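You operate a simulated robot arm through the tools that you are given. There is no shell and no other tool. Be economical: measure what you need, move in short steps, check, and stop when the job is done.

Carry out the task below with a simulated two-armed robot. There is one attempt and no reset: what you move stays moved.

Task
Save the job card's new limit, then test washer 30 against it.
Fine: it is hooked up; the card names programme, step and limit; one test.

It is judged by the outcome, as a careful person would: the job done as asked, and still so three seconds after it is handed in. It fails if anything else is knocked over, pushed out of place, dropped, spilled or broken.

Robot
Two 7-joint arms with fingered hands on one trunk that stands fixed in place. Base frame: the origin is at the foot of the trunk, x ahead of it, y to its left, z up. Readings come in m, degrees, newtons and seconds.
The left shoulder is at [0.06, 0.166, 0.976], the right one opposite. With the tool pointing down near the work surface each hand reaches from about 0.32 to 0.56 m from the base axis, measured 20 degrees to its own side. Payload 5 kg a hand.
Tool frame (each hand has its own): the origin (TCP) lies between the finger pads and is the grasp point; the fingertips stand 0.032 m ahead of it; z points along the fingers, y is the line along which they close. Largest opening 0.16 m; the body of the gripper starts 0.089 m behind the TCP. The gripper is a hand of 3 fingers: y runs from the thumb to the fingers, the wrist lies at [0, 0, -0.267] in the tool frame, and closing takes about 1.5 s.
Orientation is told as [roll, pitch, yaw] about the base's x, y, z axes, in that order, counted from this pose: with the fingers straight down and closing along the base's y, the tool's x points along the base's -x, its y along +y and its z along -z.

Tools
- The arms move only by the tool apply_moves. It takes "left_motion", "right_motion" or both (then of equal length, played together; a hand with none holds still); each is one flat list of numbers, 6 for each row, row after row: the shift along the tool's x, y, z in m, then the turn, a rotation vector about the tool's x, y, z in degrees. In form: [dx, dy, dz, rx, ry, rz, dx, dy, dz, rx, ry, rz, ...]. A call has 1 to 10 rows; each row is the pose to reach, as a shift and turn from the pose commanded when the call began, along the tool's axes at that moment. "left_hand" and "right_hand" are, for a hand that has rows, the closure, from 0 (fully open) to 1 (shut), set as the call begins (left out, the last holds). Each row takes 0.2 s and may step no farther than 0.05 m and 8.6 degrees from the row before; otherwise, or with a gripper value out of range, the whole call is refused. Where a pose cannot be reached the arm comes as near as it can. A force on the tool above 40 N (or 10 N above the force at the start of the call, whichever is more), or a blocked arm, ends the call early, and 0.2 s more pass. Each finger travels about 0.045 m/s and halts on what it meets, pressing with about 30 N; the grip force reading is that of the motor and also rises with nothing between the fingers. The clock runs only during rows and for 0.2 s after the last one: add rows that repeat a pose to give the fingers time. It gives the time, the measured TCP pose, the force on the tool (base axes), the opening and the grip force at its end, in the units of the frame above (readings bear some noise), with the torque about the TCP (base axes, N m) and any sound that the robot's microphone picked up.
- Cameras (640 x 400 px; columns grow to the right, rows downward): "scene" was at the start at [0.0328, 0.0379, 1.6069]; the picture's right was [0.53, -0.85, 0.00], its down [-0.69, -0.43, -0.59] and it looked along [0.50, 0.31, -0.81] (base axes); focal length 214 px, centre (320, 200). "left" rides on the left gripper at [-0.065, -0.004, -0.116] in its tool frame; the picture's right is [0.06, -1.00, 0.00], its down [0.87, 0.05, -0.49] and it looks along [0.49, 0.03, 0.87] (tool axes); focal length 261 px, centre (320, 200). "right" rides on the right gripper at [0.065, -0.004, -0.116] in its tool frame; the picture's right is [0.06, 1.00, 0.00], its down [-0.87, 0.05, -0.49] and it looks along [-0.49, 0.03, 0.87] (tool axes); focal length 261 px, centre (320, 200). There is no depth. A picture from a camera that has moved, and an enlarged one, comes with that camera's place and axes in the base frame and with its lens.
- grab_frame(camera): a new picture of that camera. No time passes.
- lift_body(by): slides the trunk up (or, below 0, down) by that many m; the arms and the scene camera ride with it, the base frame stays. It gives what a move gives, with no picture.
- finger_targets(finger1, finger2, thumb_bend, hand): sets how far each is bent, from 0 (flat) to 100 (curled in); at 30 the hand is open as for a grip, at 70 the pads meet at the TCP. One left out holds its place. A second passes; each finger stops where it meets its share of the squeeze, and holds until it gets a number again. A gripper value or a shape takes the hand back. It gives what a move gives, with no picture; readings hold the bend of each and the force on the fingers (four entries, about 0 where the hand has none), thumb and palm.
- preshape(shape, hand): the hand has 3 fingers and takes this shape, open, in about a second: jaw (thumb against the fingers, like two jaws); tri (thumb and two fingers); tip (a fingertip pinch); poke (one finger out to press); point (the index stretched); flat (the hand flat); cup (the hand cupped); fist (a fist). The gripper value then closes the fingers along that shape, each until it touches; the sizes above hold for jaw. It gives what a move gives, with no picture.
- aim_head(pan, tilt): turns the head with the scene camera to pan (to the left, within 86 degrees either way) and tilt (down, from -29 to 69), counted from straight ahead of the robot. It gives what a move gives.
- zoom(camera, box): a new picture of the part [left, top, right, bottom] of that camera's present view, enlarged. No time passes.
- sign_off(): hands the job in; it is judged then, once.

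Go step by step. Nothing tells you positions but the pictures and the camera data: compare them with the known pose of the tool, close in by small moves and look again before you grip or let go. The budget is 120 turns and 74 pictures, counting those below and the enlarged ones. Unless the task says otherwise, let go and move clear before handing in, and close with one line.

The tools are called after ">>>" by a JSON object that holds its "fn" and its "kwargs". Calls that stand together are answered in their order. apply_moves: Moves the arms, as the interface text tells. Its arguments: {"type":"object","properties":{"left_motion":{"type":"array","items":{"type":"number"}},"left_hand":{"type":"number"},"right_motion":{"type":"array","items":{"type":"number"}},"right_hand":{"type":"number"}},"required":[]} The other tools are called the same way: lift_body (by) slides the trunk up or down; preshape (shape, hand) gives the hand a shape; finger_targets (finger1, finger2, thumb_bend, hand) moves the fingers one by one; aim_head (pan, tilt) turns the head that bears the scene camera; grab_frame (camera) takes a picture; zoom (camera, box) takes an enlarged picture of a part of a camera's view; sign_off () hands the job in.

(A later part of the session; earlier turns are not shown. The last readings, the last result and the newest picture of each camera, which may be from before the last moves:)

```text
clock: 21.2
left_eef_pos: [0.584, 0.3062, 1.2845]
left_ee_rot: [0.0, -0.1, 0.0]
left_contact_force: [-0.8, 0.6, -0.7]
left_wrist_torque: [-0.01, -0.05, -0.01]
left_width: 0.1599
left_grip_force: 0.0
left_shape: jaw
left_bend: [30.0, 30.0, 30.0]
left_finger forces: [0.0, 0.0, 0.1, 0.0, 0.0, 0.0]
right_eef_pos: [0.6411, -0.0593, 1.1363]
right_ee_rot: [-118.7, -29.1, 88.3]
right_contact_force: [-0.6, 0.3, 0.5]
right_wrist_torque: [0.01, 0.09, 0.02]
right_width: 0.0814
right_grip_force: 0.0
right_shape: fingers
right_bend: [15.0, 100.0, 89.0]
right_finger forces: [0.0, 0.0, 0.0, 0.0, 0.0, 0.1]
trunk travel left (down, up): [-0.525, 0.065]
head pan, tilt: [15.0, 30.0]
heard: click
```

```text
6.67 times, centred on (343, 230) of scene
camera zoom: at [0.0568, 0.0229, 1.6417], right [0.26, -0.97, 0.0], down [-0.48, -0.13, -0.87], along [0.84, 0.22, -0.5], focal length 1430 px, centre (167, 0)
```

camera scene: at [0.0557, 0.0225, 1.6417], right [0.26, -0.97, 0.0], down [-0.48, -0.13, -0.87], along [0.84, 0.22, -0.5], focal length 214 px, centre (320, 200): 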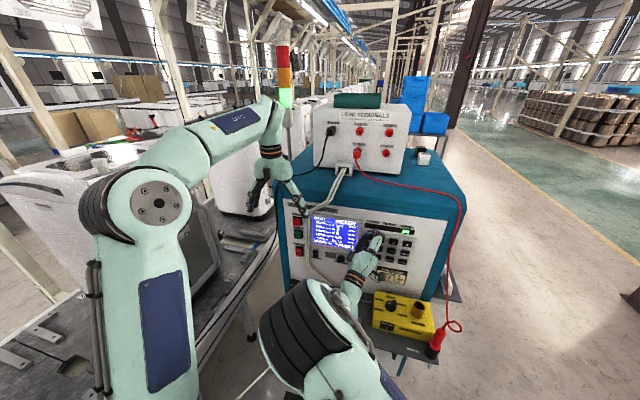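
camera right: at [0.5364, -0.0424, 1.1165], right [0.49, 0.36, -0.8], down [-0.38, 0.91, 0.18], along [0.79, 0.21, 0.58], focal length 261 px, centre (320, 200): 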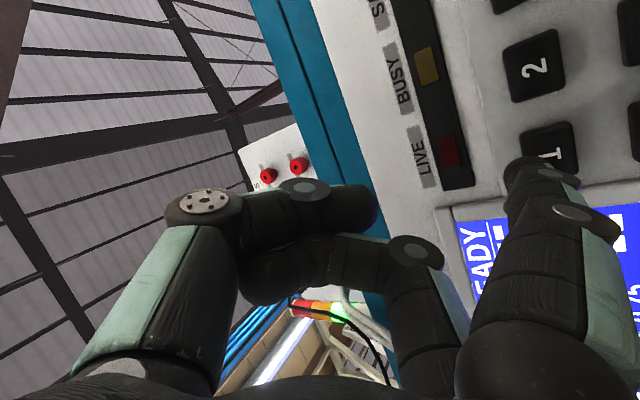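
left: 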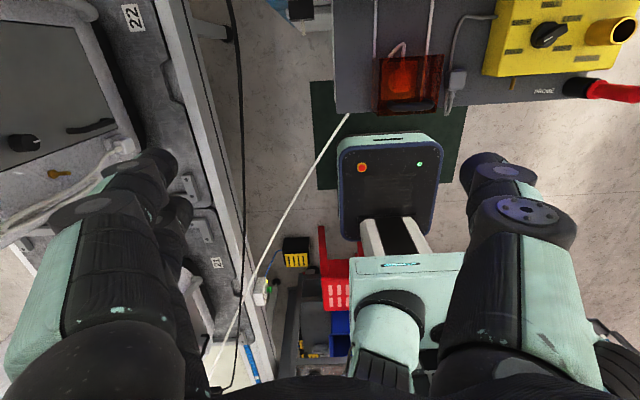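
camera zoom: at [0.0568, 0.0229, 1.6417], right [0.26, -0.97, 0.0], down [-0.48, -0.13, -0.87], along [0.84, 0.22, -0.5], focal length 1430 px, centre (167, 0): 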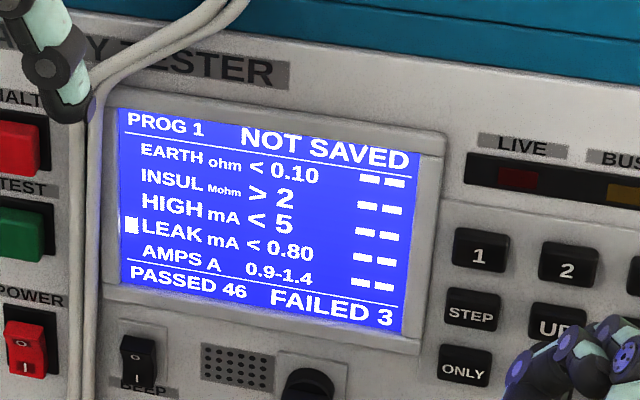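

Limit reads 0.80, NOT SAVED. Moving to SAVE (99 mm right) and pressing once.

>>> {"fn": "apply_moves", "kwargs": {"right_motion": [0.0295, -0.0132, 0.0086, 0, 0, 0, 0.059, -0.0264, 0.0171, 0, 0, 0, 0.0884, -0.0396, 0.0257, 0, 0, 0, 0.0884, -0.0396, 0.0257, 0, 0, 0]}}

>>> {"fn": "zoom", "kwargs": {"camera": "right", "box": [440, 80, 640, 205]}}

```text
clock: 22.2
left_eef_pos: [0.5848, 0.3046, 1.2844]
left_ee_rot: [0.0, 0.0, 0.0]
left_contact_force: [-0.1, -0.9, 0.6]
left_wrist_torque: [-0.05, 0.0, 0.01]
left_width: 0.1598
left_grip_force: 0.1
left_shape: jaw
left_bend: [30.0, 30.0, 30.0]
left_finger forces: [0.1, 0.0, 0.0, 0.0, 0.1, 0.0]
right_eef_pos: [0.6419, -0.16, 1.1352]
right_ee_rot: [-118.7, -29.2, 88.2]
right_contact_force: [-0.4, 0.1, 0.8]
right_wrist_torque: [0.01, -0.02, -0.04]
right_width: 0.081
right_grip_force: 0.0
right_shape: fingers
right_bend: [15.0, 100.0, 89.0]
right_finger forces: [0.1, 0.0, 0.1, 0.0, 0.1, 0.0]
trunk travel left (down, up): [-0.525, 0.065]
head pan, tilt: [15.0, 30.0]
```

```text
3.20 times, centred on (540, 142) of right
camera zoom: at [0.537, -0.1884, 1.0574], right [0.49, 0.36, -0.8], down [-0.38, 0.91, 0.18], along [0.79, 0.21, 0.58], focal length 834 px, centre (-384, 384)
```

zoom: 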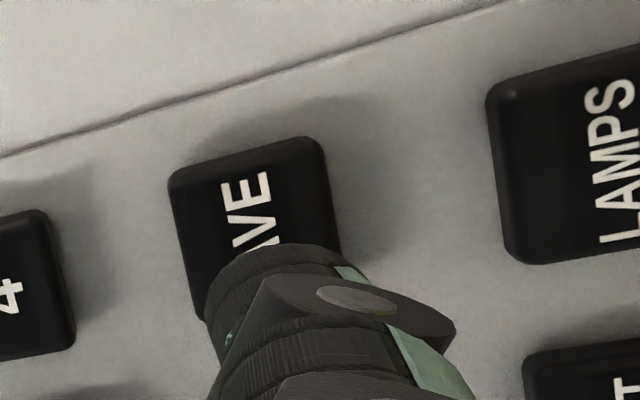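

Aligned on SAVE. Press once.

>>> {"fn": "apply_moves", "kwargs": {"right_motion": [-0.0014, 0.012, 0.0214, 0, 0, 0, -0.0014, 0.012, 0.0214, 0, 0, 0, 0, 0, 0, 0, 0, 0]}}

>>> {"fn": "zoom", "kwargs": {"camera": "scene", "box": [285, 190, 413, 270]}}

```text
clock: 23.0
left_eef_pos: [0.5837, 0.3063, 1.2856]
left_ee_rot: [0.0, -0.1, 0.0]
left_contact_force: [-0.6, -0.2, -0.4]
left_wrist_torque: [-0.01, -0.03, 0.0]
left_width: 0.1599
left_grip_force: 0.1
left_shape: jaw
left_bend: [30.0, 30.0, 30.0]
left_finger forces: [0.0, 0.0, 0.0, 0.0, 0.0, 0.0]
right_eef_pos: [0.64, -0.1594, 1.1338]
right_ee_rot: [-118.6, -29.1, 88.1]
right_contact_force: [-0.6, -0.2, 0.4]
right_wrist_torque: [0.0, 0.02, 0.03]
right_width: 0.0811
right_grip_force: 0.1
right_shape: fingers
right_bend: [15.0, 100.0, 89.0]
right_finger forces: [0.0, 0.0, 0.0, 0.1, 0.1, 0.1]
trunk travel left (down, up): [-0.525, 0.065]
head pan, tilt: [15.0, 30.0]
heard: click
```

```text
5.00 times, centred on (349, 230) of scene
camera zoom: at [0.0571, 0.023, 1.6417], right [0.26, -0.97, 0.0], down [-0.48, -0.13, -0.87], along [0.84, 0.22, -0.5], focal length 1072 px, centre (175, 50)
```

zoom: 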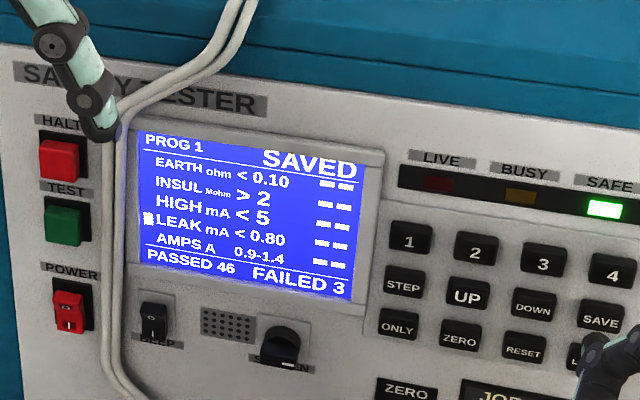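

SAVED with LEAK < 0.80. Next the TEST button with the left hand (cables hang just right of it). First move the right arm back clear, and form the left index pointer.

>>> {"fn": "apply_moves", "kwargs": {"right_motion": [0.01, -0.02, -0.03, 0, 0, 0, 0.025, -0.05, -0.055, 0, 0, 0, 0.05, -0.08, -0.065, 0, 0, 0, 0.08, -0.11, -0.055, 0, 0, 0]}}

>>> {"fn": "finger_targets", "kwargs": {"hand": "left", "finger1": 15, "finger2": 100, "thumb_bend": 100}}

>>> {"fn": "aim_head", "kwargs": {"pan": 35, "tilt": 40}}

>>> {"fn": "grab_frame", "kwargs": {"camera": "scene"}}

>>> {"fn": "grab_frame", "kwargs": {"camera": "left"}}

```text
clock: 24.0
left_eef_pos: [0.585, 0.3037, 1.2858]
left_ee_rot: [0.1, 0.0, -0.1]
left_contact_force: [-0.5, 0.1, 0.4]
left_wrist_torque: [0.06, 0.01, 0.0]
left_width: 0.16
left_grip_force: 0.1
left_shape: jaw
left_bend: [30.0, 30.0, 30.0]
left_finger forces: [0.1, 0.0, 0.1, 0.0, 0.0, 0.0]
right_eef_pos: [0.5656, -0.258, 1.1448]
right_ee_rot: [-118.6, -29.3, 88.1]
right_contact_force: [0.5, -0.4, 0.6]
right_wrist_torque: [-0.01, 0.02, 0.07]
right_width: 0.081
right_grip_force: 0.0
right_shape: fingers
right_bend: [15.0, 100.0, 89.0]
right_finger forces: [0.0, 0.0, 0.0, 0.0, 0.1, 0.0]
right hand out of reach, approached as far as the arm can: row 3, 4
trunk travel left (down, up): [-0.525, 0.065]
head pan, tilt: [15.0, 30.0]
```

```text
clock: 25.0
left_eef_pos: [0.5851, 0.3052, 1.2865]
left_ee_rot: [-0.1, 0.0, 0.0]
left_contact_force: [-1.0, 0.3, 0.4]
left_wrist_torque: [0.03, -0.01, 0.0]
left_width: 0.0742
left_grip_force: 0.0
left_shape: fingers
left_bend: [15.0, 92.0, 96.0]
left_finger forces: [0.0, 0.0, 0.1, 0.0, 0.0, 0.0]
right_eef_pos: [0.5656, -0.2568, 1.1466]
right_ee_rot: [-118.7, -29.1, 88.3]
right_contact_force: [0.8, -1.3, -1.6]
right_wrist_torque: [0.01, -0.01, 0.0]
right_width: 0.0812
right_grip_force: 0.0
right_shape: fingers
right_bend: [15.0, 100.0, 89.0]
right_finger forces: [0.0, 0.0, 0.0, 0.1, 0.0, 0.0]
trunk travel left (down, up): [-0.525, 0.065]
head pan, tilt: [15.0, 30.0]
```

```text
clock: 25.8
left_eef_pos: [0.5849, 0.304, 1.284]
left_ee_rot: [0.0, 0.1, -0.1]
left_contact_force: [-0.2, -0.4, -0.3]
left_wrist_torque: [-0.01, 0.0, 0.03]
left_width: 0.074
left_grip_force: 0.0
left_shape: fingers
left_bend: [15.0, 92.0, 96.0]
left_finger forces: [0.0, 0.1, 0.1, 0.1, 0.0, 0.0]
right_eef_pos: [0.5649, -0.2571, 1.1455]
right_ee_rot: [-118.8, -29.1, 88.1]
right_contact_force: [0.0, 0.1, 0.2]
right_wrist_torque: [0.03, 0.01, 0.02]
right_width: 0.0811
right_grip_force: 0.1
right_shape: fingers
right_bend: [15.0, 100.0, 89.0]
right_finger forces: [0.0, 0.0, 0.1, 0.0, 0.0, 0.0]
trunk travel left (down, up): [-0.525, 0.065]
head pan, tilt: [35.0, 40.0]
```

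```text
37 pictures are left
camera scene: at [0.0404, 0.0482, 1.6263], right [0.57, -0.82, 0.0], down [-0.53, -0.37, -0.77], along [0.63, 0.44, -0.64], focal length 214 px, centre (320, 200)
```

scene: 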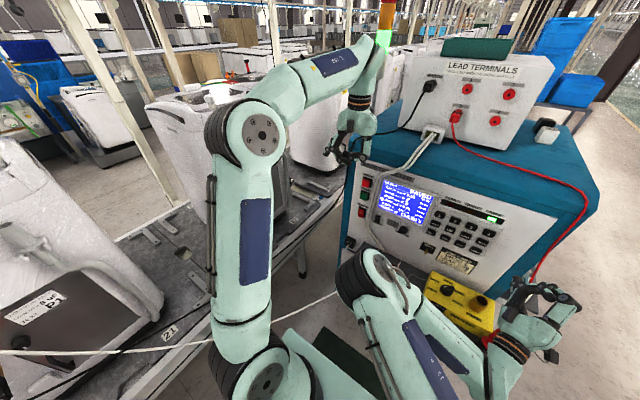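

```text
36 pictures are left
camera left: at [0.6505, 0.3008, 1.4004], right [-0.06, -1.0, 0.0], down [-0.87, 0.05, 0.49], along [-0.49, 0.03, -0.87], focal length 261 px, centre (320, 200)
```

left: 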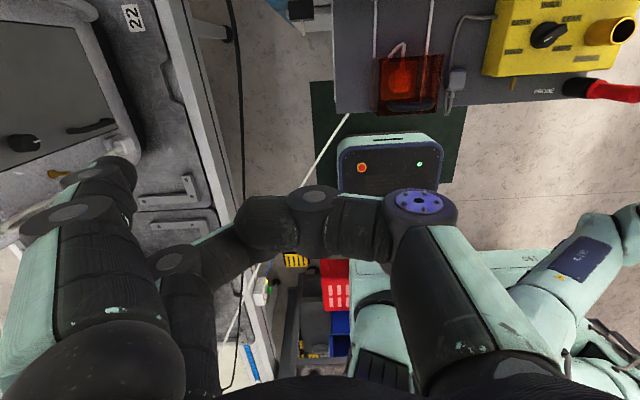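

The right hand is clear and static. Now pitch the left hand forward while backing off a little.

>>> {"fn": "apply_moves", "kwargs": {"left_motion": [0.007, 0, 0.005, 0, -8.5, 0, 0.014, 0, 0.01, 0, -17, 0, 0.021, 0, 0.015, 0, -25.5, 0, 0.028, 0, 0.02, 0, -34, 0, 0.035, 0, 0.025, 0, -42.5, 0, 0.042, 0, 0.03, 0, -51, 0, 0.05, 0, 0.035, 0, -59.5, 0, 0.055, 0, 0.04, 0, -68, 0, 0.06, 0, 0.045, 0, -76.5, 0, 0.06, 0, 0.05, 0, -85, 0]}}

>>> {"fn": "grab_frame", "kwargs": {"camera": "scene"}}

>>> {"fn": "grab_frame", "kwargs": {"camera": "left"}}

```text
clock: 28.0
left_eef_pos: [0.5641, 0.3245, 1.259]
left_ee_rot: [-1.7, -84.8, 1.6]
left_contact_force: [-0.6, 4.0, -0.4]
left_wrist_torque: [-0.04, -0.16, -0.4]
left_width: 0.0743
left_grip_force: 0.1
left_shape: fingers
left_bend: [15.0, 93.0, 96.0]
left_finger forces: [0.1, 0.0, 0.0, 0.1, 0.1, 0.0]
left hand out of reach, approached as far as the arm can: row 9, 10
right_eef_pos: [0.5665, -0.2545, 1.1448]
right_ee_rot: [-118.6, -29.1, 88.1]
right_contact_force: [0.8, -0.2, 0.1]
right_wrist_torque: [0.03, 0.0, -0.05]
right_width: 0.0811
right_grip_force: 0.1
right_shape: fingers
right_bend: [15.0, 100.0, 89.0]
right_finger forces: [0.0, 0.1, 0.0, 0.0, 0.1, 0.1]
trunk travel left (down, up): [-0.525, 0.065]
head pan, tilt: [35.0, 40.0]
```

```text
35 pictures are left
camera scene: at [0.0422, 0.0507, 1.6261], right [0.57, -0.82, 0.0], down [-0.53, -0.37, -0.76], along [0.63, 0.44, -0.64], focal length 214 px, centre (320, 200)
```

scene: 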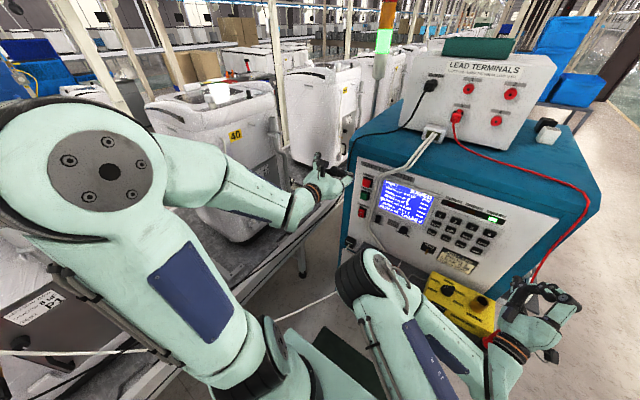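

```text
34 pictures are left
camera left: at [0.455, 0.3192, 1.3337], right [-0.01, -1.0, -0.06], down [-0.57, 0.05, -0.82], along [0.82, 0.03, -0.57], focal length 261 px, centre (320, 200)
```

left: 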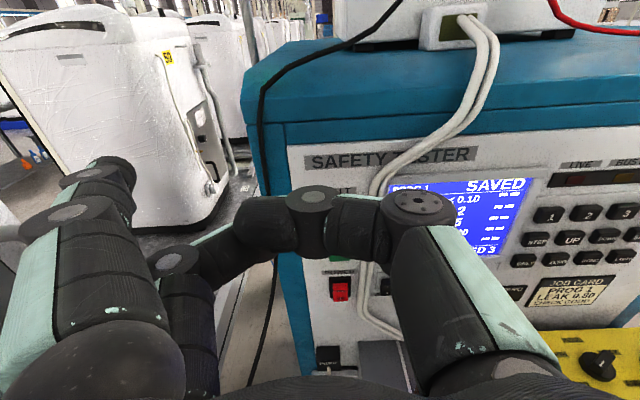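

There's a small 4 N side force; I'll check for contact near the hand.

>>> {"fn": "apply_moves", "kwargs": {"left_motion": [0, 0, 0, 0, 0, 0]}}

>>> {"fn": "zoom", "kwargs": {"camera": "scene", "box": [270, 90, 430, 250]}}

```text
clock: 28.4
left_eef_pos: [0.5635, 0.3242, 1.2588]
left_ee_rot: [-0.5, -84.9, 0.6]
left_contact_force: [1.1, 0.5, -0.6]
left_wrist_torque: [0.03, -0.03, -0.03]
left_width: 0.0745
left_grip_force: 0.1
left_shape: fingers
left_bend: [15.0, 93.0, 96.0]
left_finger forces: [0.0, 0.0, 0.0, 0.0, 0.0, 0.1]
right_eef_pos: [0.5656, -0.2558, 1.1455]
right_ee_rot: [-118.8, -29.0, 88.1]
right_contact_force: [0.3, -1.0, -0.7]
right_wrist_torque: [0.03, -0.01, -0.04]
right_width: 0.081
right_grip_force: 0.1
right_shape: fingers
right_bend: [15.0, 100.0, 89.0]
right_finger forces: [0.0, 0.0, 0.0, 0.1, 0.0, 0.0]
trunk travel left (down, up): [-0.525, 0.065]
head pan, tilt: [35.0, 40.0]
```

```text
2.50 times, centred on (350, 170) of scene
camera zoom: at [0.0407, 0.0493, 1.6262], right [0.57, -0.82, 0.0], down [-0.53, -0.37, -0.77], along [0.63, 0.44, -0.64], focal length 536 px, centre (245, 275)
```

zoom: 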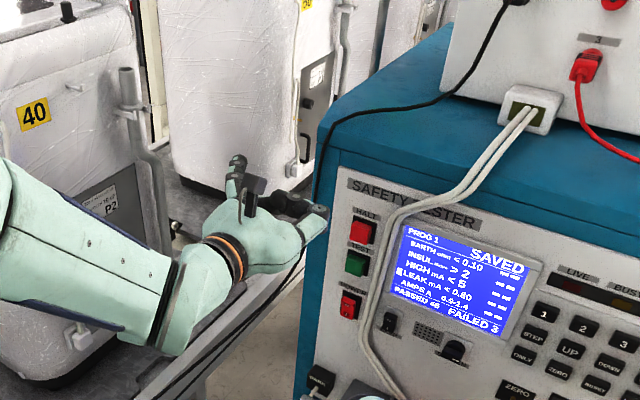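

No contact; the force was just settling. Now roll the left hand so the index is below, keeping well back from the panel.

>>> {"fn": "apply_moves", "kwargs": {"left_motion": [0.005, 0, -0.002, 0, 0, -8.5, 0.01, 0, -0.004, 0, 0, -17, 0.015, 0, -0.006, 0, 0, -25.5, 0.02, 0, -0.008, 0, 0, -34, 0.025, 0, -0.01, 0, 0, -42.5, 0.03, 0, -0.01, 0, 0, -51, 0.035, 0, -0.01, 0, 0, -59.5, 0.04, 0, -0.01, 0, 0, -68]}}

>>> {"fn": "zoom", "kwargs": {"camera": "scene", "box": [230, 90, 470, 240]}}

>>> {"fn": "grab_frame", "kwargs": {"camera": "left"}}

```text
clock: 30.2
left_eef_pos: [0.5707, 0.3327, 1.2332]
left_ee_rot: [-84.5, -21.8, 87.8]
left_contact_force: [0.0, 0.0, 0.0]
left_wrist_torque: [0.03, 0.01, -0.01]
left_width: 0.0742
left_grip_force: 0.0
left_shape: fingers
left_bend: [15.0, 93.0, 96.0]
left_finger forces: [0.0, 0.0, 0.1, 0.0, 0.0, 0.0]
left hand out of reach, approached as far as the arm can: row 1, 2, 3, 4, 5, 6, 7, 8
right_eef_pos: [0.5655, -0.2556, 1.1457]
right_ee_rot: [-118.7, -29.1, 88.3]
right_contact_force: [0.1, -0.6, 0.9]
right_wrist_torque: [0.03, 0.01, -0.01]
right_width: 0.0813
right_grip_force: 0.1
right_shape: fingers
right_bend: [15.0, 100.0, 89.0]
right_finger forces: [0.0, 0.1, 0.0, 0.0, 0.0, 0.0]
trunk travel left (down, up): [-0.525, 0.065]
head pan, tilt: [35.0, 40.0]
```

```text
2.67 times, centred on (350, 165) of scene
camera zoom: at [0.0404, 0.0484, 1.6263], right [0.57, -0.82, 0.0], down [-0.53, -0.37, -0.77], along [0.63, 0.44, -0.64], focal length 572 px, centre (240, 293)
```

zoom: 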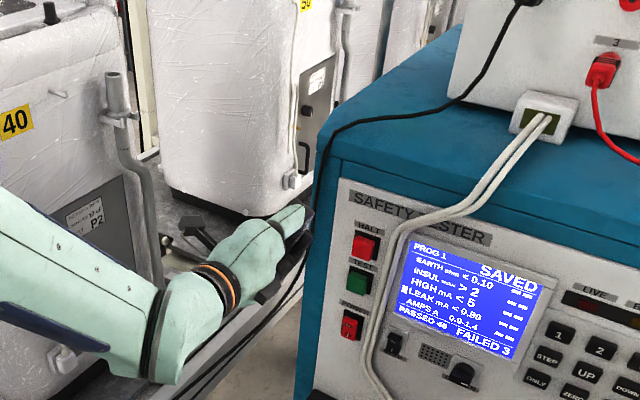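

```text
31 pictures are left
camera left: at [0.4605, 0.3918, 1.2711], right [0.08, -0.43, 0.9], down [-0.52, -0.79, -0.33], along [0.85, -0.45, -0.29], focal length 261 px, centre (320, 200)
```

left: 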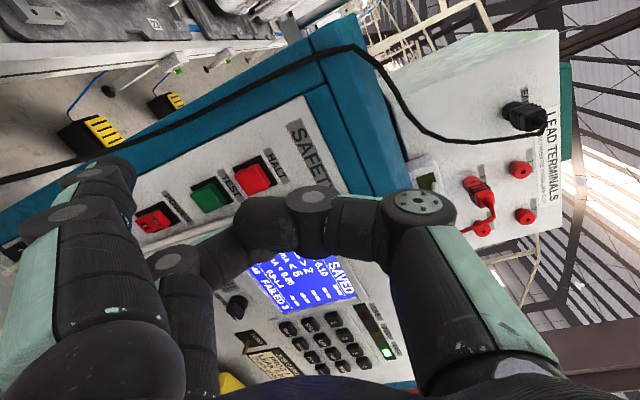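

Roll works. I'll roll another ~42° so the hand sits above-left of the fingertip, away from the white leads, lowering slightly.

>>> {"fn": "apply_moves", "kwargs": {"left_motion": [-0.001, 0.012, -0.002, 0, 0, -8.5, -0.002, 0.024, -0.004, 0, 0, -17, -0.004, 0.036, -0.006, 0, 0, -25.5, -0.005, 0.048, -0.008, 0, 0, -34, -0.006, 0.058, -0.01, 0, 0, -42.5]}}

>>> {"fn": "grab_frame", "kwargs": {"camera": "left"}}

```text
clock: 31.6
left_eef_pos: [0.4592, 0.574, 1.2011]
left_ee_rot: [-84.6, 14.9, 118.0]
left_contact_force: [0.0, 0.1, 0.6]
left_wrist_torque: [-0.05, 0.0, 0.02]
left_width: 0.0738
left_grip_force: 0.0
left_shape: fingers
left_bend: [15.0, 93.0, 96.0]
left_finger forces: [0.0, 0.1, 0.1, 0.1, 0.1, 0.1]
left hand out of reach, approached as far as the arm can: row 1, 2, 3, 4, 5
right_eef_pos: [0.5655, -0.2571, 1.1454]
right_ee_rot: [-118.6, -29.1, 88.2]
right_contact_force: [-0.3, -0.2, -0.3]
right_wrist_torque: [-0.03, 0.0, 0.02]
right_width: 0.0812
right_grip_force: 0.1
right_shape: fingers
right_bend: [15.0, 100.0, 89.0]
right_finger forces: [0.1, 0.0, 0.0, 0.0, 0.1, 0.0]
trunk travel left (down, up): [-0.525, 0.065]
head pan, tilt: [35.0, 40.0]
stopped in row 5 (left hand): the arm was blocked; the commanded pose is now the measured one
```

```text
30 pictures are left
camera left: at [0.3276, 0.5787, 1.1982], right [-0.01, 0.22, 0.98], down [-0.04, -0.98, 0.22], along [1.0, -0.04, 0.02], focal length 261 px, centre (320, 200)
```

left: 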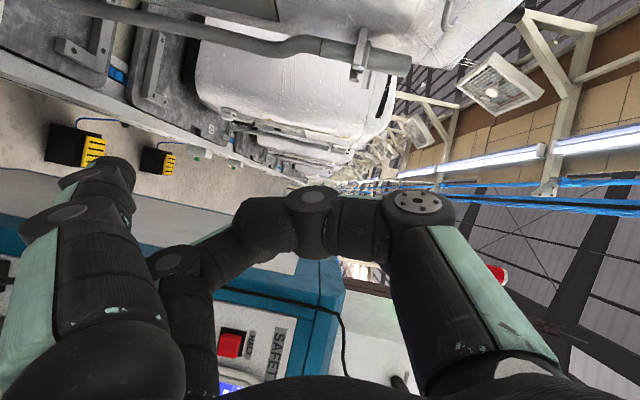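

The arm hit its limit and swung left (no contact). Better plan: unroll the left hand and use its thumb (right side of the hand) as pointer, so the hand stays left of the white leads. Rolling back first.

>>> {"fn": "apply_moves", "kwargs": {"left_motion": [0.0087, 0.0022, -0.0045, 0, 0, 8.5, 0.0175, 0.0044, -0.009, 0, 0, 17, 0.026, 0.0066, -0.0134, 0, 0, 25.5, 0.035, 0.0088, -0.018, 0, 0, 34, 0.0437, 0.011, -0.022, 0, 0, 42.5, 0.052, 0.013, -0.027, 0, 0, 51, 0.061, 0.0153, -0.031, 0, 0, 59.5, 0.07, 0.0175, -0.0356, 0, 0, 68, 0.0786, 0.0197, -0.04, 0, 0, 76.5, 0.0873, 0.0219, -0.0445, 0, 0, 85]}}

>>> {"fn": "finger_targets", "kwargs": {"hand": "left", "thumb_bend": 30}}

>>> {"fn": "finger_targets", "kwargs": {"hand": "left", "finger1": 100, "finger2": 100}}

>>> {"fn": "grab_frame", "kwargs": {"camera": "left"}}

```text
clock: 33.8
left_eef_pos: [0.5041, 0.5132, 1.2372]
left_ee_rot: [-74.7, -69.5, 102.4]
left_contact_force: [-0.3, 0.0, 0.9]
left_wrist_torque: [0.0, -0.02, 0.04]
left_width: 0.0742
left_grip_force: 0.0
left_shape: fingers
left_bend: [15.0, 93.0, 97.0]
left_finger forces: [0.1, 0.1, 0.1, 0.0, 0.0, 0.0]
left hand out of reach, approached as far as the arm can: row 1, 2, 3, 4, 5, 6, 7, 8, 9, 10
right_eef_pos: [0.566, -0.2562, 1.1452]
right_ee_rot: [-118.7, -29.1, 88.3]
right_contact_force: [-0.5, 0.6, 0.8]
right_wrist_torque: [0.0, -0.04, 0.03]
right_width: 0.0812
right_grip_force: 0.1
right_shape: fingers
right_bend: [15.0, 100.0, 89.0]
right_finger forces: [0.0, 0.0, 0.0, 0.1, 0.1, 0.0]
trunk travel left (down, up): [-0.525, 0.065]
head pan, tilt: [35.0, 40.0]
```

```text
clock: 34.8
left_eef_pos: [0.5036, 0.5131, 1.2354]
left_ee_rot: [-74.9, -69.3, 102.6]
left_contact_force: [-0.1, -0.3, -1.0]
left_wrist_torque: [0.01, -0.01, 0.02]
left_width: 0.1008
left_grip_force: 0.1
left_shape: fingers
left_bend: [15.0, 81.0, 98.0]
left_finger forces: [0.0, 0.1, 0.1, 0.0, 0.0, 0.1]
right_eef_pos: [0.5649, -0.2564, 1.1451]
right_ee_rot: [-118.7, -29.1, 88.2]
right_contact_force: [-0.2, -0.3, 0.4]
right_wrist_torque: [0.01, 0.01, 0.0]
right_width: 0.0808
right_grip_force: 0.1
right_shape: fingers
right_bend: [15.0, 100.0, 89.0]
right_finger forces: [0.0, 0.0, 0.0, 0.1, 0.0, 0.0]
trunk travel left (down, up): [-0.525, 0.065]
head pan, tilt: [35.0, 40.0]
```

```text
clock: 35.8
left_eef_pos: [0.5036, 0.5135, 1.2368]
left_ee_rot: [-75.0, -69.3, 102.6]
left_contact_force: [-1.1, 0.7, -0.5]
left_wrist_torque: [0.0, 0.0, 0.01]
left_width: 0.0074
left_grip_force: 0.0
left_shape: fingers
left_bend: [84.0, 82.0, 98.0]
left_finger forces: [0.1, 0.1, 0.1, 0.1, 0.0, 0.0]
right_eef_pos: [0.5655, -0.2567, 1.1445]
right_ee_rot: [-118.7, -29.1, 88.2]
right_contact_force: [0.4, 0.8, -0.3]
right_wrist_torque: [-0.02, 0.0, 0.02]
right_width: 0.0809
right_grip_force: 0.1
right_shape: fingers
right_bend: [15.0, 100.0, 89.0]
right_finger forces: [0.0, 0.0, 0.0, 0.0, 0.0, 0.0]
trunk travel left (down, up): [-0.525, 0.065]
head pan, tilt: [35.0, 40.0]
```

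```text
29 pictures are left
camera left: at [0.3987, 0.4813, 1.3091], right [0.45, -0.84, 0.28], down [-0.39, -0.48, -0.79], along [0.8, 0.25, -0.55], focal length 261 px, centre (320, 200)
```

left: 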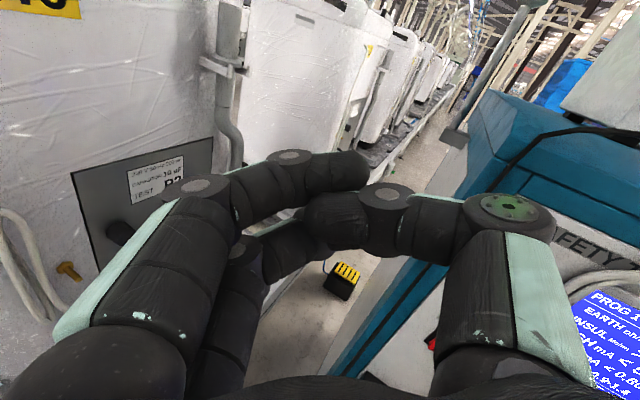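

The thumb is trapped by the finger; open the hand fully, then curl only the fingers.

>>> {"fn": "preshape", "kwargs": {"hand": "left", "shape": "jaw"}}

>>> {"fn": "finger_targets", "kwargs": {"hand": "left", "finger1": 100, "finger2": 100, "thumb_bend": 25}}

>>> {"fn": "finger_targets", "kwargs": {"hand": "left", "finger1": 100, "finger2": 100, "thumb_bend": 25}}

>>> {"fn": "grab_frame", "kwargs": {"camera": "left"}}

>>> {"fn": "grab_frame", "kwargs": {"camera": "scene"}}

```text
clock: 36.7
left_eef_pos: [0.5033, 0.5141, 1.2365]
left_ee_rot: [-75.0, -69.3, 102.5]
left_contact_force: [0.0, 0.1, -0.5]
left_wrist_torque: [-0.01, -0.02, -0.06]
left_width: 0.1599
left_grip_force: 0.0
left_shape: jaw
left_bend: [30.0, 30.0, 30.0]
left_finger forces: [0.0, 0.0, 0.1, 0.0, 0.0, 0.1]
right_eef_pos: [0.5643, -0.2573, 1.1442]
right_ee_rot: [-118.7, -29.1, 88.2]
right_contact_force: [-0.4, -0.7, 0.2]
right_wrist_torque: [0.01, -0.01, 0.05]
right_width: 0.0813
right_grip_force: 0.0
right_shape: fingers
right_bend: [15.0, 100.0, 89.0]
right_finger forces: [0.0, 0.0, 0.0, 0.1, 0.0, 0.0]
trunk travel left (down, up): [-0.525, 0.065]
head pan, tilt: [35.0, 40.0]
```

```text
clock: 37.7
left_eef_pos: [0.5051, 0.5139, 1.2351]
left_ee_rot: [-75.0, -69.2, 102.6]
left_contact_force: [-0.7, 0.1, 0.5]
left_wrist_torque: [-0.03, -0.02, -0.02]
left_width: 0.0774
left_grip_force: 0.2
left_shape: fingers
left_bend: [100.0, 100.0, 25.0]
left_finger forces: [0.0, 0.0, 0.0, 0.0, 0.0, 0.0]
right_eef_pos: [0.5656, -0.2561, 1.1439]
right_ee_rot: [-118.8, -29.1, 88.0]
right_contact_force: [0.4, 0.0, 0.9]
right_wrist_torque: [0.02, 0.03, 0.0]
right_width: 0.0809
right_grip_force: 0.2
right_shape: fingers
right_bend: [15.0, 100.0, 89.0]
right_finger forces: [0.0, 0.1, 0.0, 0.1, 0.0, 0.0]
trunk travel left (down, up): [-0.525, 0.065]
head pan, tilt: [35.0, 40.0]
```

```text
clock: 38.7
left_eef_pos: [0.504, 0.5152, 1.2369]
left_ee_rot: [-75.0, -69.3, 102.6]
left_contact_force: [-0.4, -0.2, 1.0]
left_wrist_torque: [0.02, 0.0, -0.01]
left_width: 0.0772
left_grip_force: 0.0
left_shape: fingers
left_bend: [100.0, 100.0, 25.0]
left_finger forces: [0.0, 0.0, 0.0, 0.0, 0.1, 0.0]
right_eef_pos: [0.5651, -0.256, 1.1447]
right_ee_rot: [-118.7, -29.1, 88.2]
right_contact_force: [-0.5, -0.1, -1.0]
right_wrist_torque: [0.0, -0.02, 0.01]
right_width: 0.0811
right_grip_force: 0.0
right_shape: fingers
right_bend: [15.0, 100.0, 89.0]
right_finger forces: [0.1, 0.0, 0.0, 0.0, 0.0, 0.0]
trunk travel left (down, up): [-0.525, 0.065]
head pan, tilt: [35.0, 40.0]
```

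```text
28 pictures are left
camera left: at [0.3987, 0.4813, 1.3091], right [0.45, -0.85, 0.28], down [-0.39, -0.48, -0.79], along [0.8, 0.25, -0.55], focal length 261 px, centre (320, 200)
```

left: 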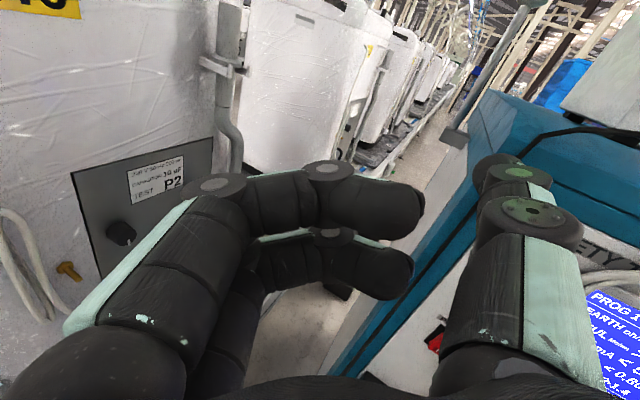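

```text
27 pictures are left
camera scene: at [0.0402, 0.0483, 1.6263], right [0.57, -0.82, 0.0], down [-0.53, -0.37, -0.77], along [0.63, 0.44, -0.64], focal length 214 px, centre (320, 200)
```

scene: 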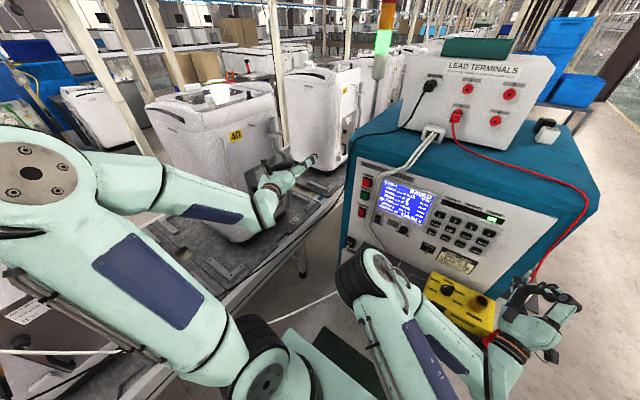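

Thumb pointer is clear. Move the left hand down and right to a standoff in front of TEST, finishing the roll.

>>> {"fn": "apply_moves", "kwargs": {"left_motion": [0.029, -0.011, 0.01, 0, 0, 4.2, 0.058, -0.022, 0.02, 0, 0, 8.5, 0.087, -0.034, 0.03, 0, 0, 12.7, 0.116, -0.045, 0.039, 0, 0, 17, 0.116, -0.045, 0.039, 0, 0, 17]}}

>>> {"fn": "grab_frame", "kwargs": {"camera": "left"}}

>>> {"fn": "grab_frame", "kwargs": {"camera": "scene"}}

```text
clock: 39.9
left_eef_pos: [0.5681, 0.4558, 1.1421]
left_ee_rot: [-30.0, -84.0, 56.9]
left_contact_force: [-0.2, -0.7, 0.5]
left_wrist_torque: [0.0, 0.0, 0.01]
left_width: 0.0771
left_grip_force: 0.1
left_shape: fingers
left_bend: [100.0, 100.0, 25.0]
left_finger forces: [0.0, 0.1, 0.0, 0.1, 0.1, 0.0]
left hand out of reach, approached as far as the arm can: row 1, 2, 3
right_eef_pos: [0.5656, -0.2559, 1.1444]
right_ee_rot: [-118.8, -29.2, 88.2]
right_contact_force: [0.4, -1.2, -0.7]
right_wrist_torque: [-0.01, -0.01, 0.03]
right_width: 0.081
right_grip_force: 0.0
right_shape: fingers
right_bend: [15.0, 100.0, 89.0]
right_finger forces: [0.1, 0.1, 0.0, 0.0, 0.0, 0.0]
trunk travel left (down, up): [-0.525, 0.065]
head pan, tilt: [35.0, 40.0]
```

```text
26 pictures are left
camera left: at [0.472, 0.4053, 1.2175], right [0.45, -0.89, -0.01], down [-0.51, -0.25, -0.82], along [0.73, 0.37, -0.57], focal length 261 px, centre (320, 200)
```

left: 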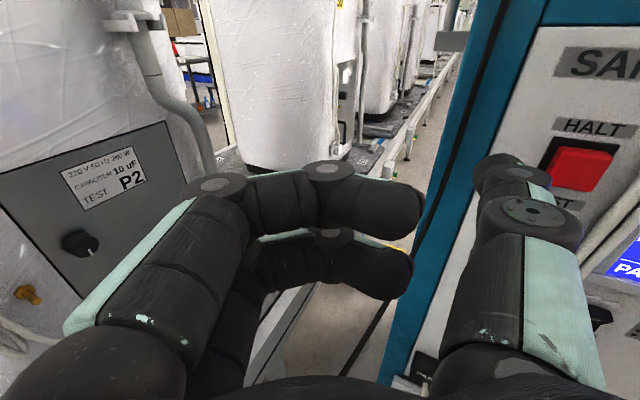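

```text
25 pictures are left
camera scene: at [0.0399, 0.0482, 1.6263], right [0.57, -0.82, 0.0], down [-0.53, -0.37, -0.77], along [0.63, 0.44, -0.64], focal length 214 px, centre (320, 200)
```

scene: 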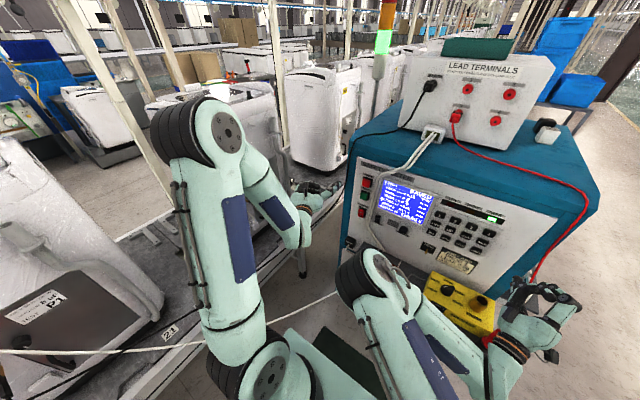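

Continue to a hover ~4 cm in front of TEST.

>>> {"fn": "apply_moves", "kwargs": {"left_motion": [0.027, -0.025, -0.0035, 0, 0, 0, 0.054, -0.05, -0.007, 0, 0, 0, 0.0806, -0.076, -0.0104, 0, 0, 0, 0.0806, -0.076, -0.0104, 0, 0, 0]}}

>>> {"fn": "grab_frame", "kwargs": {"camera": "left"}}

>>> {"fn": "zoom", "kwargs": {"camera": "scene", "box": [310, 140, 422, 210]}}

```text
clock: 40.9
left_eef_pos: [0.5908, 0.375, 1.0671]
left_ee_rot: [-30.3, -84.0, 57.3]
left_contact_force: [0.7, 0.4, 0.9]
left_wrist_torque: [-0.02, 0.04, -0.03]
left_width: 0.0775
left_grip_force: 0.0
left_shape: fingers
left_bend: [100.0, 100.0, 25.0]
left_finger forces: [0.1, 0.0, 0.0, 0.1, 0.1, 0.1]
left hand out of reach, approached as far as the arm can: row 1
right_eef_pos: [0.564, -0.2563, 1.1445]
right_ee_rot: [-118.8, -29.1, 88.2]
right_contact_force: [-0.4, 0.1, 0.6]
right_wrist_torque: [-0.01, 0.0, 0.01]
right_width: 0.081
right_grip_force: 0.0
right_shape: fingers
right_bend: [15.0, 100.0, 89.0]
right_finger forces: [0.0, 0.0, 0.1, 0.0, 0.0, 0.0]
trunk travel left (down, up): [-0.525, 0.065]
head pan, tilt: [35.0, 40.0]
```

```text
24 pictures are left
camera left: at [0.4942, 0.3249, 1.1426], right [0.45, -0.89, -0.01], down [-0.51, -0.25, -0.82], along [0.73, 0.37, -0.57], focal length 261 px, centre (320, 200)
```

left: 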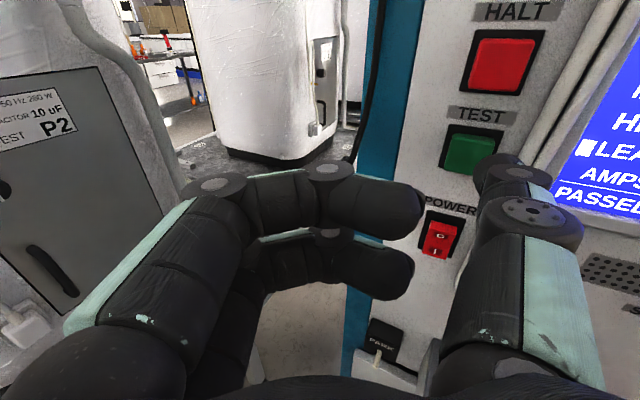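

```text
5.71 times, centred on (366, 175) of scene
camera zoom: at [0.0398, 0.0485, 1.6263], right [0.57, -0.82, 0.0], down [-0.53, -0.37, -0.77], along [0.63, 0.44, -0.64], focal length 1226 px, centre (57, 343)
```

zoom: 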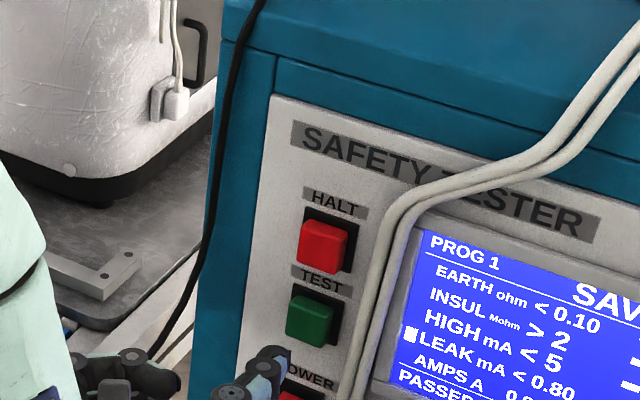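

TEST is at ≈(0.72, 0.300, 1.055); thumb tip at ≈(0.654, 0.294, 1.078). Approach to ~2 cm short and check.

>>> {"fn": "apply_moves", "kwargs": {"left_motion": [0.0064, -0.0072, 0.022, 0, 0, 0, 0.0128, -0.0143, 0.0441, 0, 0, 0, 0.0128, -0.0143, 0.0441, 0, 0, 0]}}

>>> {"fn": "zoom", "kwargs": {"camera": "left", "box": [400, 60, 640, 210]}}

>>> {"fn": "zoom", "kwargs": {"camera": "scene", "box": [310, 140, 422, 210]}}

```text
clock: 41.7
left_eef_pos: [0.6355, 0.3815, 1.0518]
left_ee_rot: [-30.2, -83.9, 57.0]
left_contact_force: [0.3, -0.5, 0.6]
left_wrist_torque: [-0.01, 0.01, -0.05]
left_width: 0.0773
left_grip_force: 0.0
left_shape: fingers
left_bend: [100.0, 100.0, 25.0]
left_finger forces: [0.0, 0.0, 0.0, 0.1, 0.0, 0.0]
right_eef_pos: [0.5664, -0.2566, 1.1458]
right_ee_rot: [-118.7, -29.1, 88.2]
right_contact_force: [0.7, -0.7, 0.1]
right_wrist_torque: [0.0, -0.03, -0.02]
right_width: 0.0811
right_grip_force: 0.0
right_shape: fingers
right_bend: [15.0, 100.0, 89.0]
right_finger forces: [0.0, 0.1, 0.0, 0.0, 0.0, 0.1]
trunk travel left (down, up): [-0.525, 0.065]
head pan, tilt: [35.0, 40.0]
```

```text
2.67 times, centred on (520, 135) of left
camera zoom: at [0.5392, 0.3313, 1.1267], right [0.45, -0.89, -0.01], down [-0.51, -0.25, -0.82], along [0.73, 0.37, -0.57], focal length 695 px, centre (-213, 373)
```

zoom: 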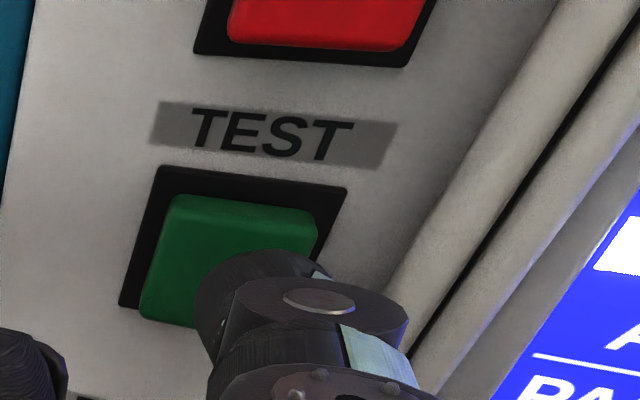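

```text
5.71 times, centred on (366, 175) of scene
camera zoom: at [0.0401, 0.0482, 1.6263], right [0.57, -0.82, 0.0], down [-0.53, -0.37, -0.77], along [0.63, 0.44, -0.64], focal length 1226 px, centre (57, 343)
```

zoom: 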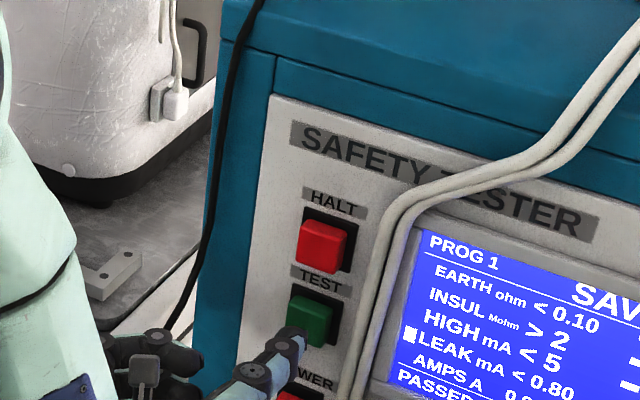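

Nearly there; nudge 5 mm left and 12 mm forward, then recheck.

>>> {"fn": "apply_moves", "kwargs": {"left_motion": [-0.0012, -0.001, 0.0128, 0, 0, 0, -0.0012, -0.001, 0.0128, 0, 0, 0]}}

>>> {"fn": "zoom", "kwargs": {"camera": "left", "box": [400, 60, 640, 210]}}

```text
clock: 42.3
left_eef_pos: [0.6479, 0.3853, 1.0494]
left_ee_rot: [-30.4, -83.9, 57.1]
left_contact_force: [-0.2, 0.3, -0.6]
left_wrist_torque: [0.01, -0.01, 0.01]
left_width: 0.0773
left_grip_force: 0.2
left_shape: fingers
left_bend: [100.0, 100.0, 25.0]
left_finger forces: [0.1, 0.1, 0.0, 0.0, 0.1, 0.1]
right_eef_pos: [0.5651, -0.2568, 1.1449]
right_ee_rot: [-118.8, -29.1, 88.3]
right_contact_force: [1.0, -0.4, 0.3]
right_wrist_torque: [0.02, -0.01, 0.01]
right_width: 0.0811
right_grip_force: 0.1
right_shape: fingers
right_bend: [15.0, 100.0, 89.0]
right_finger forces: [0.0, 0.0, 0.0, 0.0, 0.0, 0.1]
trunk travel left (down, up): [-0.525, 0.065]
head pan, tilt: [35.0, 40.0]
```

```text
2.67 times, centred on (520, 135) of left
camera zoom: at [0.5511, 0.3358, 1.1257], right [0.45, -0.89, -0.01], down [-0.51, -0.25, -0.82], along [0.73, 0.37, -0.57], focal length 695 px, centre (-213, 373)
```

zoom: 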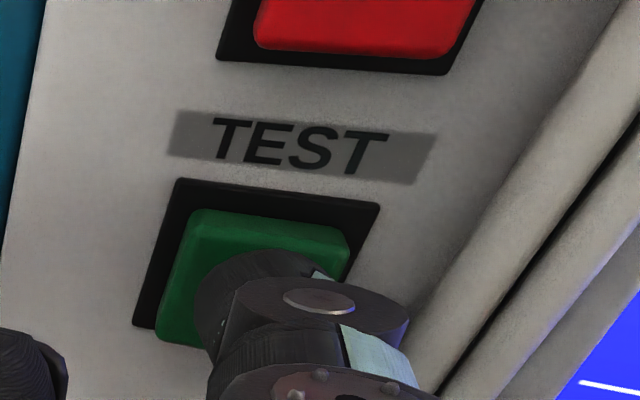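

Centred on TEST. Ease in to press.

>>> {"fn": "apply_moves", "kwargs": {"left_motion": [-0.0005, -0.0027, 0.0053, 0, 0, 0, -0.0009, -0.005, 0.0097, 0, 0, 0]}}

```text
clock: 42.9
left_eef_pos: [0.6582, 0.3862, 1.0516]
left_ee_rot: [-29.8, -84.0, 56.6]
left_contact_force: [-2.4, 0.8, -0.2]
left_wrist_torque: [0.02, 0.02, -0.23]
left_width: 0.0773
left_grip_force: 1.4
left_shape: fingers
left_bend: [100.0, 100.0, 25.0]
left_finger forces: [0.0, 0.0, 0.0, 0.0, 2.7, 0.1]
right_eef_pos: [0.5642, -0.2559, 1.1446]
right_ee_rot: [-118.8, -29.1, 88.2]
right_contact_force: [0.4, -0.1, 0.2]
right_wrist_torque: [0.0, 0.01, 0.0]
right_width: 0.0808
right_grip_force: 0.1
right_shape: fingers
right_bend: [15.0, 100.0, 89.0]
right_finger forces: [0.0, 0.1, 0.0, 0.0, 0.0, 0.1]
trunk travel left (down, up): [-0.525, 0.065]
head pan, tilt: [35.0, 40.0]
```

Touching with 2.7 N, no click yet. Push a further 6 mm.

>>> {"fn": "apply_moves", "kwargs": {"left_motion": [-0.0003, -0.0014, 0.0027, 0, 0, 0, -0.0005, -0.0027, 0.0053, 0, 0, 0]}}

>>> {"fn": "zoom", "kwargs": {"camera": "scene", "box": [340, 150, 516, 260]}}

```text
clock: 43.5
left_eef_pos: [0.6623, 0.3872, 1.0518]
left_ee_rot: [-30.5, -83.9, 57.3]
left_contact_force: [-14.7, 0.3, 1.7]
left_wrist_torque: [-0.1, -0.22, -1.18]
left_width: 0.0778
left_grip_force: 7.5
left_shape: fingers
left_bend: [100.0, 100.0, 25.0]
left_finger forces: [0.0, 0.0, 0.0, 0.0, 14.1, 0.0]
right_eef_pos: [0.5649, -0.2559, 1.145]
right_ee_rot: [-118.8, -29.0, 88.3]
right_contact_force: [-0.5, 0.6, 0.3]
right_wrist_torque: [-0.02, 0.02, -0.03]
right_width: 0.081
right_grip_force: 0.0
right_shape: fingers
right_bend: [15.0, 100.0, 89.0]
right_finger forces: [0.0, 0.0, 0.0, 0.0, 0.0, 0.0]
trunk travel left (down, up): [-0.525, 0.065]
head pan, tilt: [35.0, 40.0]
heard: click
```

```text
3.64 times, centred on (428, 205) of scene
camera zoom: at [0.0384, 0.0484, 1.6264], right [0.57, -0.82, 0.0], down [-0.53, -0.37, -0.77], along [0.63, 0.44, -0.64], focal length 780 px, centre (-73, 182)
```

zoom: 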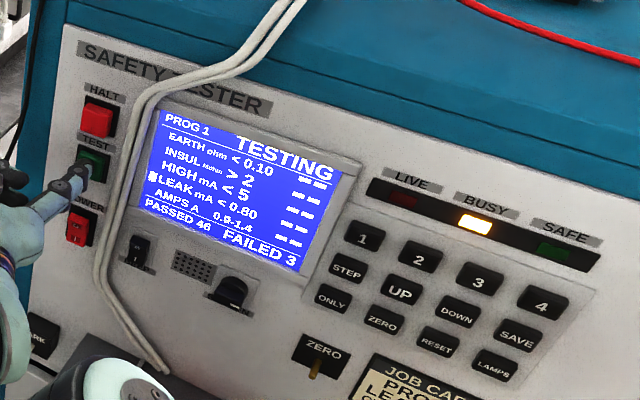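

TESTING, busy lamp on. I'll hold still while it runs, then look.

>>> {"fn": "apply_moves", "kwargs": {"left_motion": [0, 0, 0, 0, 0, 0, 0, 0, 0, 0, 0, 0, 0, 0, 0, 0, 0, 0, 0, 0, 0, 0, 0, 0, 0, 0, 0, 0, 0, 0, 0, 0, 0, 0, 0, 0, 0, 0, 0, 0, 0, 0, 0, 0, 0, 0, 0, 0, 0, 0, 0, 0, 0, 0, 0, 0, 0, 0, 0, 0]}}

>>> {"fn": "zoom", "kwargs": {"camera": "scene", "box": [340, 150, 516, 260]}}

```text
clock: 45.7
left_eef_pos: [0.6626, 0.3873, 1.0511]
left_ee_rot: [-30.5, -84.0, 57.4]
left_contact_force: [-17.2, 0.5, -3.2]
left_wrist_torque: [0.25, 0.05, -1.42]
left_width: 0.0774
left_grip_force: 8.8
left_shape: fingers
left_bend: [100.0, 100.0, 25.0]
left_finger forces: [0.0, 0.1, 0.0, 0.0, 17.5, 0.0]
right_eef_pos: [0.5633, -0.2559, 1.1456]
right_ee_rot: [-118.8, -29.1, 88.2]
right_contact_force: [0.2, 1.1, 0.0]
right_wrist_torque: [0.01, 0.05, -0.01]
right_width: 0.0811
right_grip_force: 0.1
right_shape: fingers
right_bend: [15.0, 100.0, 89.0]
right_finger forces: [0.0, 0.0, 0.0, 0.0, 0.0, 0.1]
trunk travel left (down, up): [-0.525, 0.065]
head pan, tilt: [35.0, 40.0]
```

```text
3.64 times, centred on (428, 205) of scene
camera zoom: at [0.0385, 0.0485, 1.6263], right [0.57, -0.82, 0.0], down [-0.53, -0.37, -0.77], along [0.63, 0.44, -0.64], focal length 780 px, centre (-73, 182)
```

zoom: 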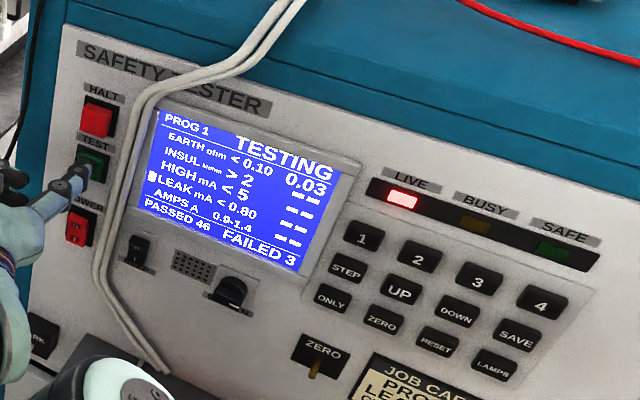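

EARTH 0.03 passed; test continues. Keep waiting.

>>> {"fn": "apply_moves", "kwargs": {"left_motion": [0, 0, 0, 0, 0, 0, 0, 0, 0, 0, 0, 0, 0, 0, 0, 0, 0, 0, 0, 0, 0, 0, 0, 0, 0, 0, 0, 0, 0, 0, 0, 0, 0, 0, 0, 0, 0, 0, 0, 0, 0, 0, 0, 0, 0, 0, 0, 0, 0, 0, 0, 0, 0, 0, 0, 0, 0, 0, 0, 0]}}

>>> {"fn": "apply_moves", "kwargs": {"left_motion": [0, 0, 0, 0, 0, 0, 0, 0, 0, 0, 0, 0, 0, 0, 0, 0, 0, 0, 0, 0, 0, 0, 0, 0, 0, 0, 0, 0, 0, 0, 0, 0, 0, 0, 0, 0, 0, 0, 0, 0, 0, 0, 0, 0, 0, 0, 0, 0, 0, 0, 0, 0, 0, 0, 0, 0, 0, 0, 0, 0]}}

>>> {"fn": "apply_moves", "kwargs": {"left_motion": [0, 0, 0, 0, 0, 0, 0, 0, 0, 0, 0, 0, 0, 0, 0, 0, 0, 0, 0, 0, 0, 0, 0, 0, 0, 0, 0, 0, 0, 0, 0, 0, 0, 0, 0, 0, 0, 0, 0, 0, 0, 0, 0, 0, 0, 0, 0, 0, 0, 0, 0, 0, 0, 0, 0, 0, 0, 0, 0, 0]}}

>>> {"fn": "zoom", "kwargs": {"camera": "scene", "box": [340, 150, 516, 260]}}

```text
clock: 47.9
left_eef_pos: [0.6627, 0.3863, 1.0505]
left_ee_rot: [-30.5, -84.0, 57.4]
left_contact_force: [-18.0, -0.3, -4.8]
left_wrist_torque: [0.35, 0.13, -1.48]
left_width: 0.0774
left_grip_force: 8.9
left_shape: fingers
left_bend: [100.0, 100.0, 25.0]
left_finger forces: [0.0, 0.0, 0.0, 0.0, 18.2, 0.1]
right_eef_pos: [0.5644, -0.2554, 1.1462]
right_ee_rot: [-118.8, -29.1, 88.2]
right_contact_force: [0.9, -0.4, 0.0]
right_wrist_torque: [0.02, -0.01, 0.01]
right_width: 0.081
right_grip_force: 0.2
right_shape: fingers
right_bend: [15.0, 100.0, 89.0]
right_finger forces: [0.0, 0.0, 0.0, 0.0, 0.0, 0.1]
trunk travel left (down, up): [-0.525, 0.065]
head pan, tilt: [35.0, 40.0]
```

```text
clock: 50.1
left_eef_pos: [0.6633, 0.3863, 1.0502]
left_ee_rot: [-30.6, -83.9, 57.4]
left_contact_force: [-17.5, 1.0, -5.4]
left_wrist_torque: [0.43, 0.17, -1.52]
left_width: 0.0773
left_grip_force: 9.1
left_shape: fingers
left_bend: [100.0, 100.0, 25.0]
left_finger forces: [0.0, 0.0, 0.0, 0.0, 18.2, 0.1]
right_eef_pos: [0.5645, -0.2555, 1.1457]
right_ee_rot: [-118.8, -29.1, 88.2]
right_contact_force: [-0.7, 0.2, -0.3]
right_wrist_torque: [0.0, -0.02, -0.02]
right_width: 0.0811
right_grip_force: 0.1
right_shape: fingers
right_bend: [15.0, 100.0, 89.0]
right_finger forces: [0.0, 0.0, 0.1, 0.1, 0.0, 0.1]
trunk travel left (down, up): [-0.525, 0.065]
head pan, tilt: [35.0, 40.0]
```

```text
clock: 52.3
left_eef_pos: [0.6615, 0.3871, 1.0513]
left_ee_rot: [-30.5, -84.0, 57.4]
left_contact_force: [-18.0, 0.9, -5.5]
left_wrist_torque: [0.44, 0.21, -1.57]
left_width: 0.0773
left_grip_force: 9.3
left_shape: fingers
left_bend: [100.0, 100.0, 25.0]
left_finger forces: [0.0, 0.0, 0.0, 0.1, 18.3, 0.0]
right_eef_pos: [0.5641, -0.2566, 1.1463]
right_ee_rot: [-118.8, -29.1, 88.2]
right_contact_force: [-0.3, -0.8, -0.1]
right_wrist_torque: [0.02, 0.0, -0.01]
right_width: 0.0811
right_grip_force: 0.1
right_shape: fingers
right_bend: [15.0, 100.0, 89.0]
right_finger forces: [0.0, 0.0, 0.0, 0.0, 0.1, 0.0]
trunk travel left (down, up): [-0.525, 0.065]
head pan, tilt: [35.0, 40.0]
```

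```text
3.64 times, centred on (428, 205) of scene
camera zoom: at [0.0386, 0.0486, 1.6263], right [0.57, -0.82, 0.0], down [-0.53, -0.37, -0.77], along [0.63, 0.44, -0.64], focal length 780 px, centre (-73, 182)
```

zoom: 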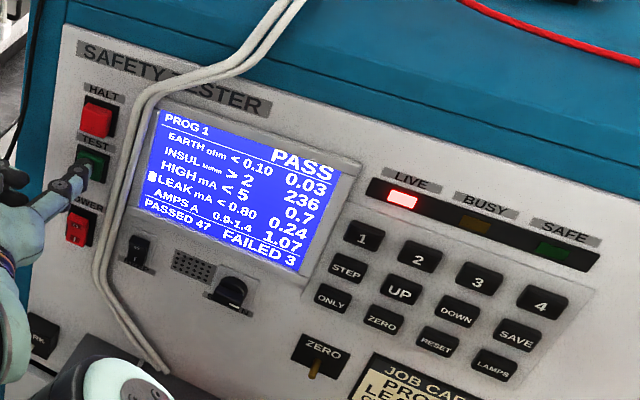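

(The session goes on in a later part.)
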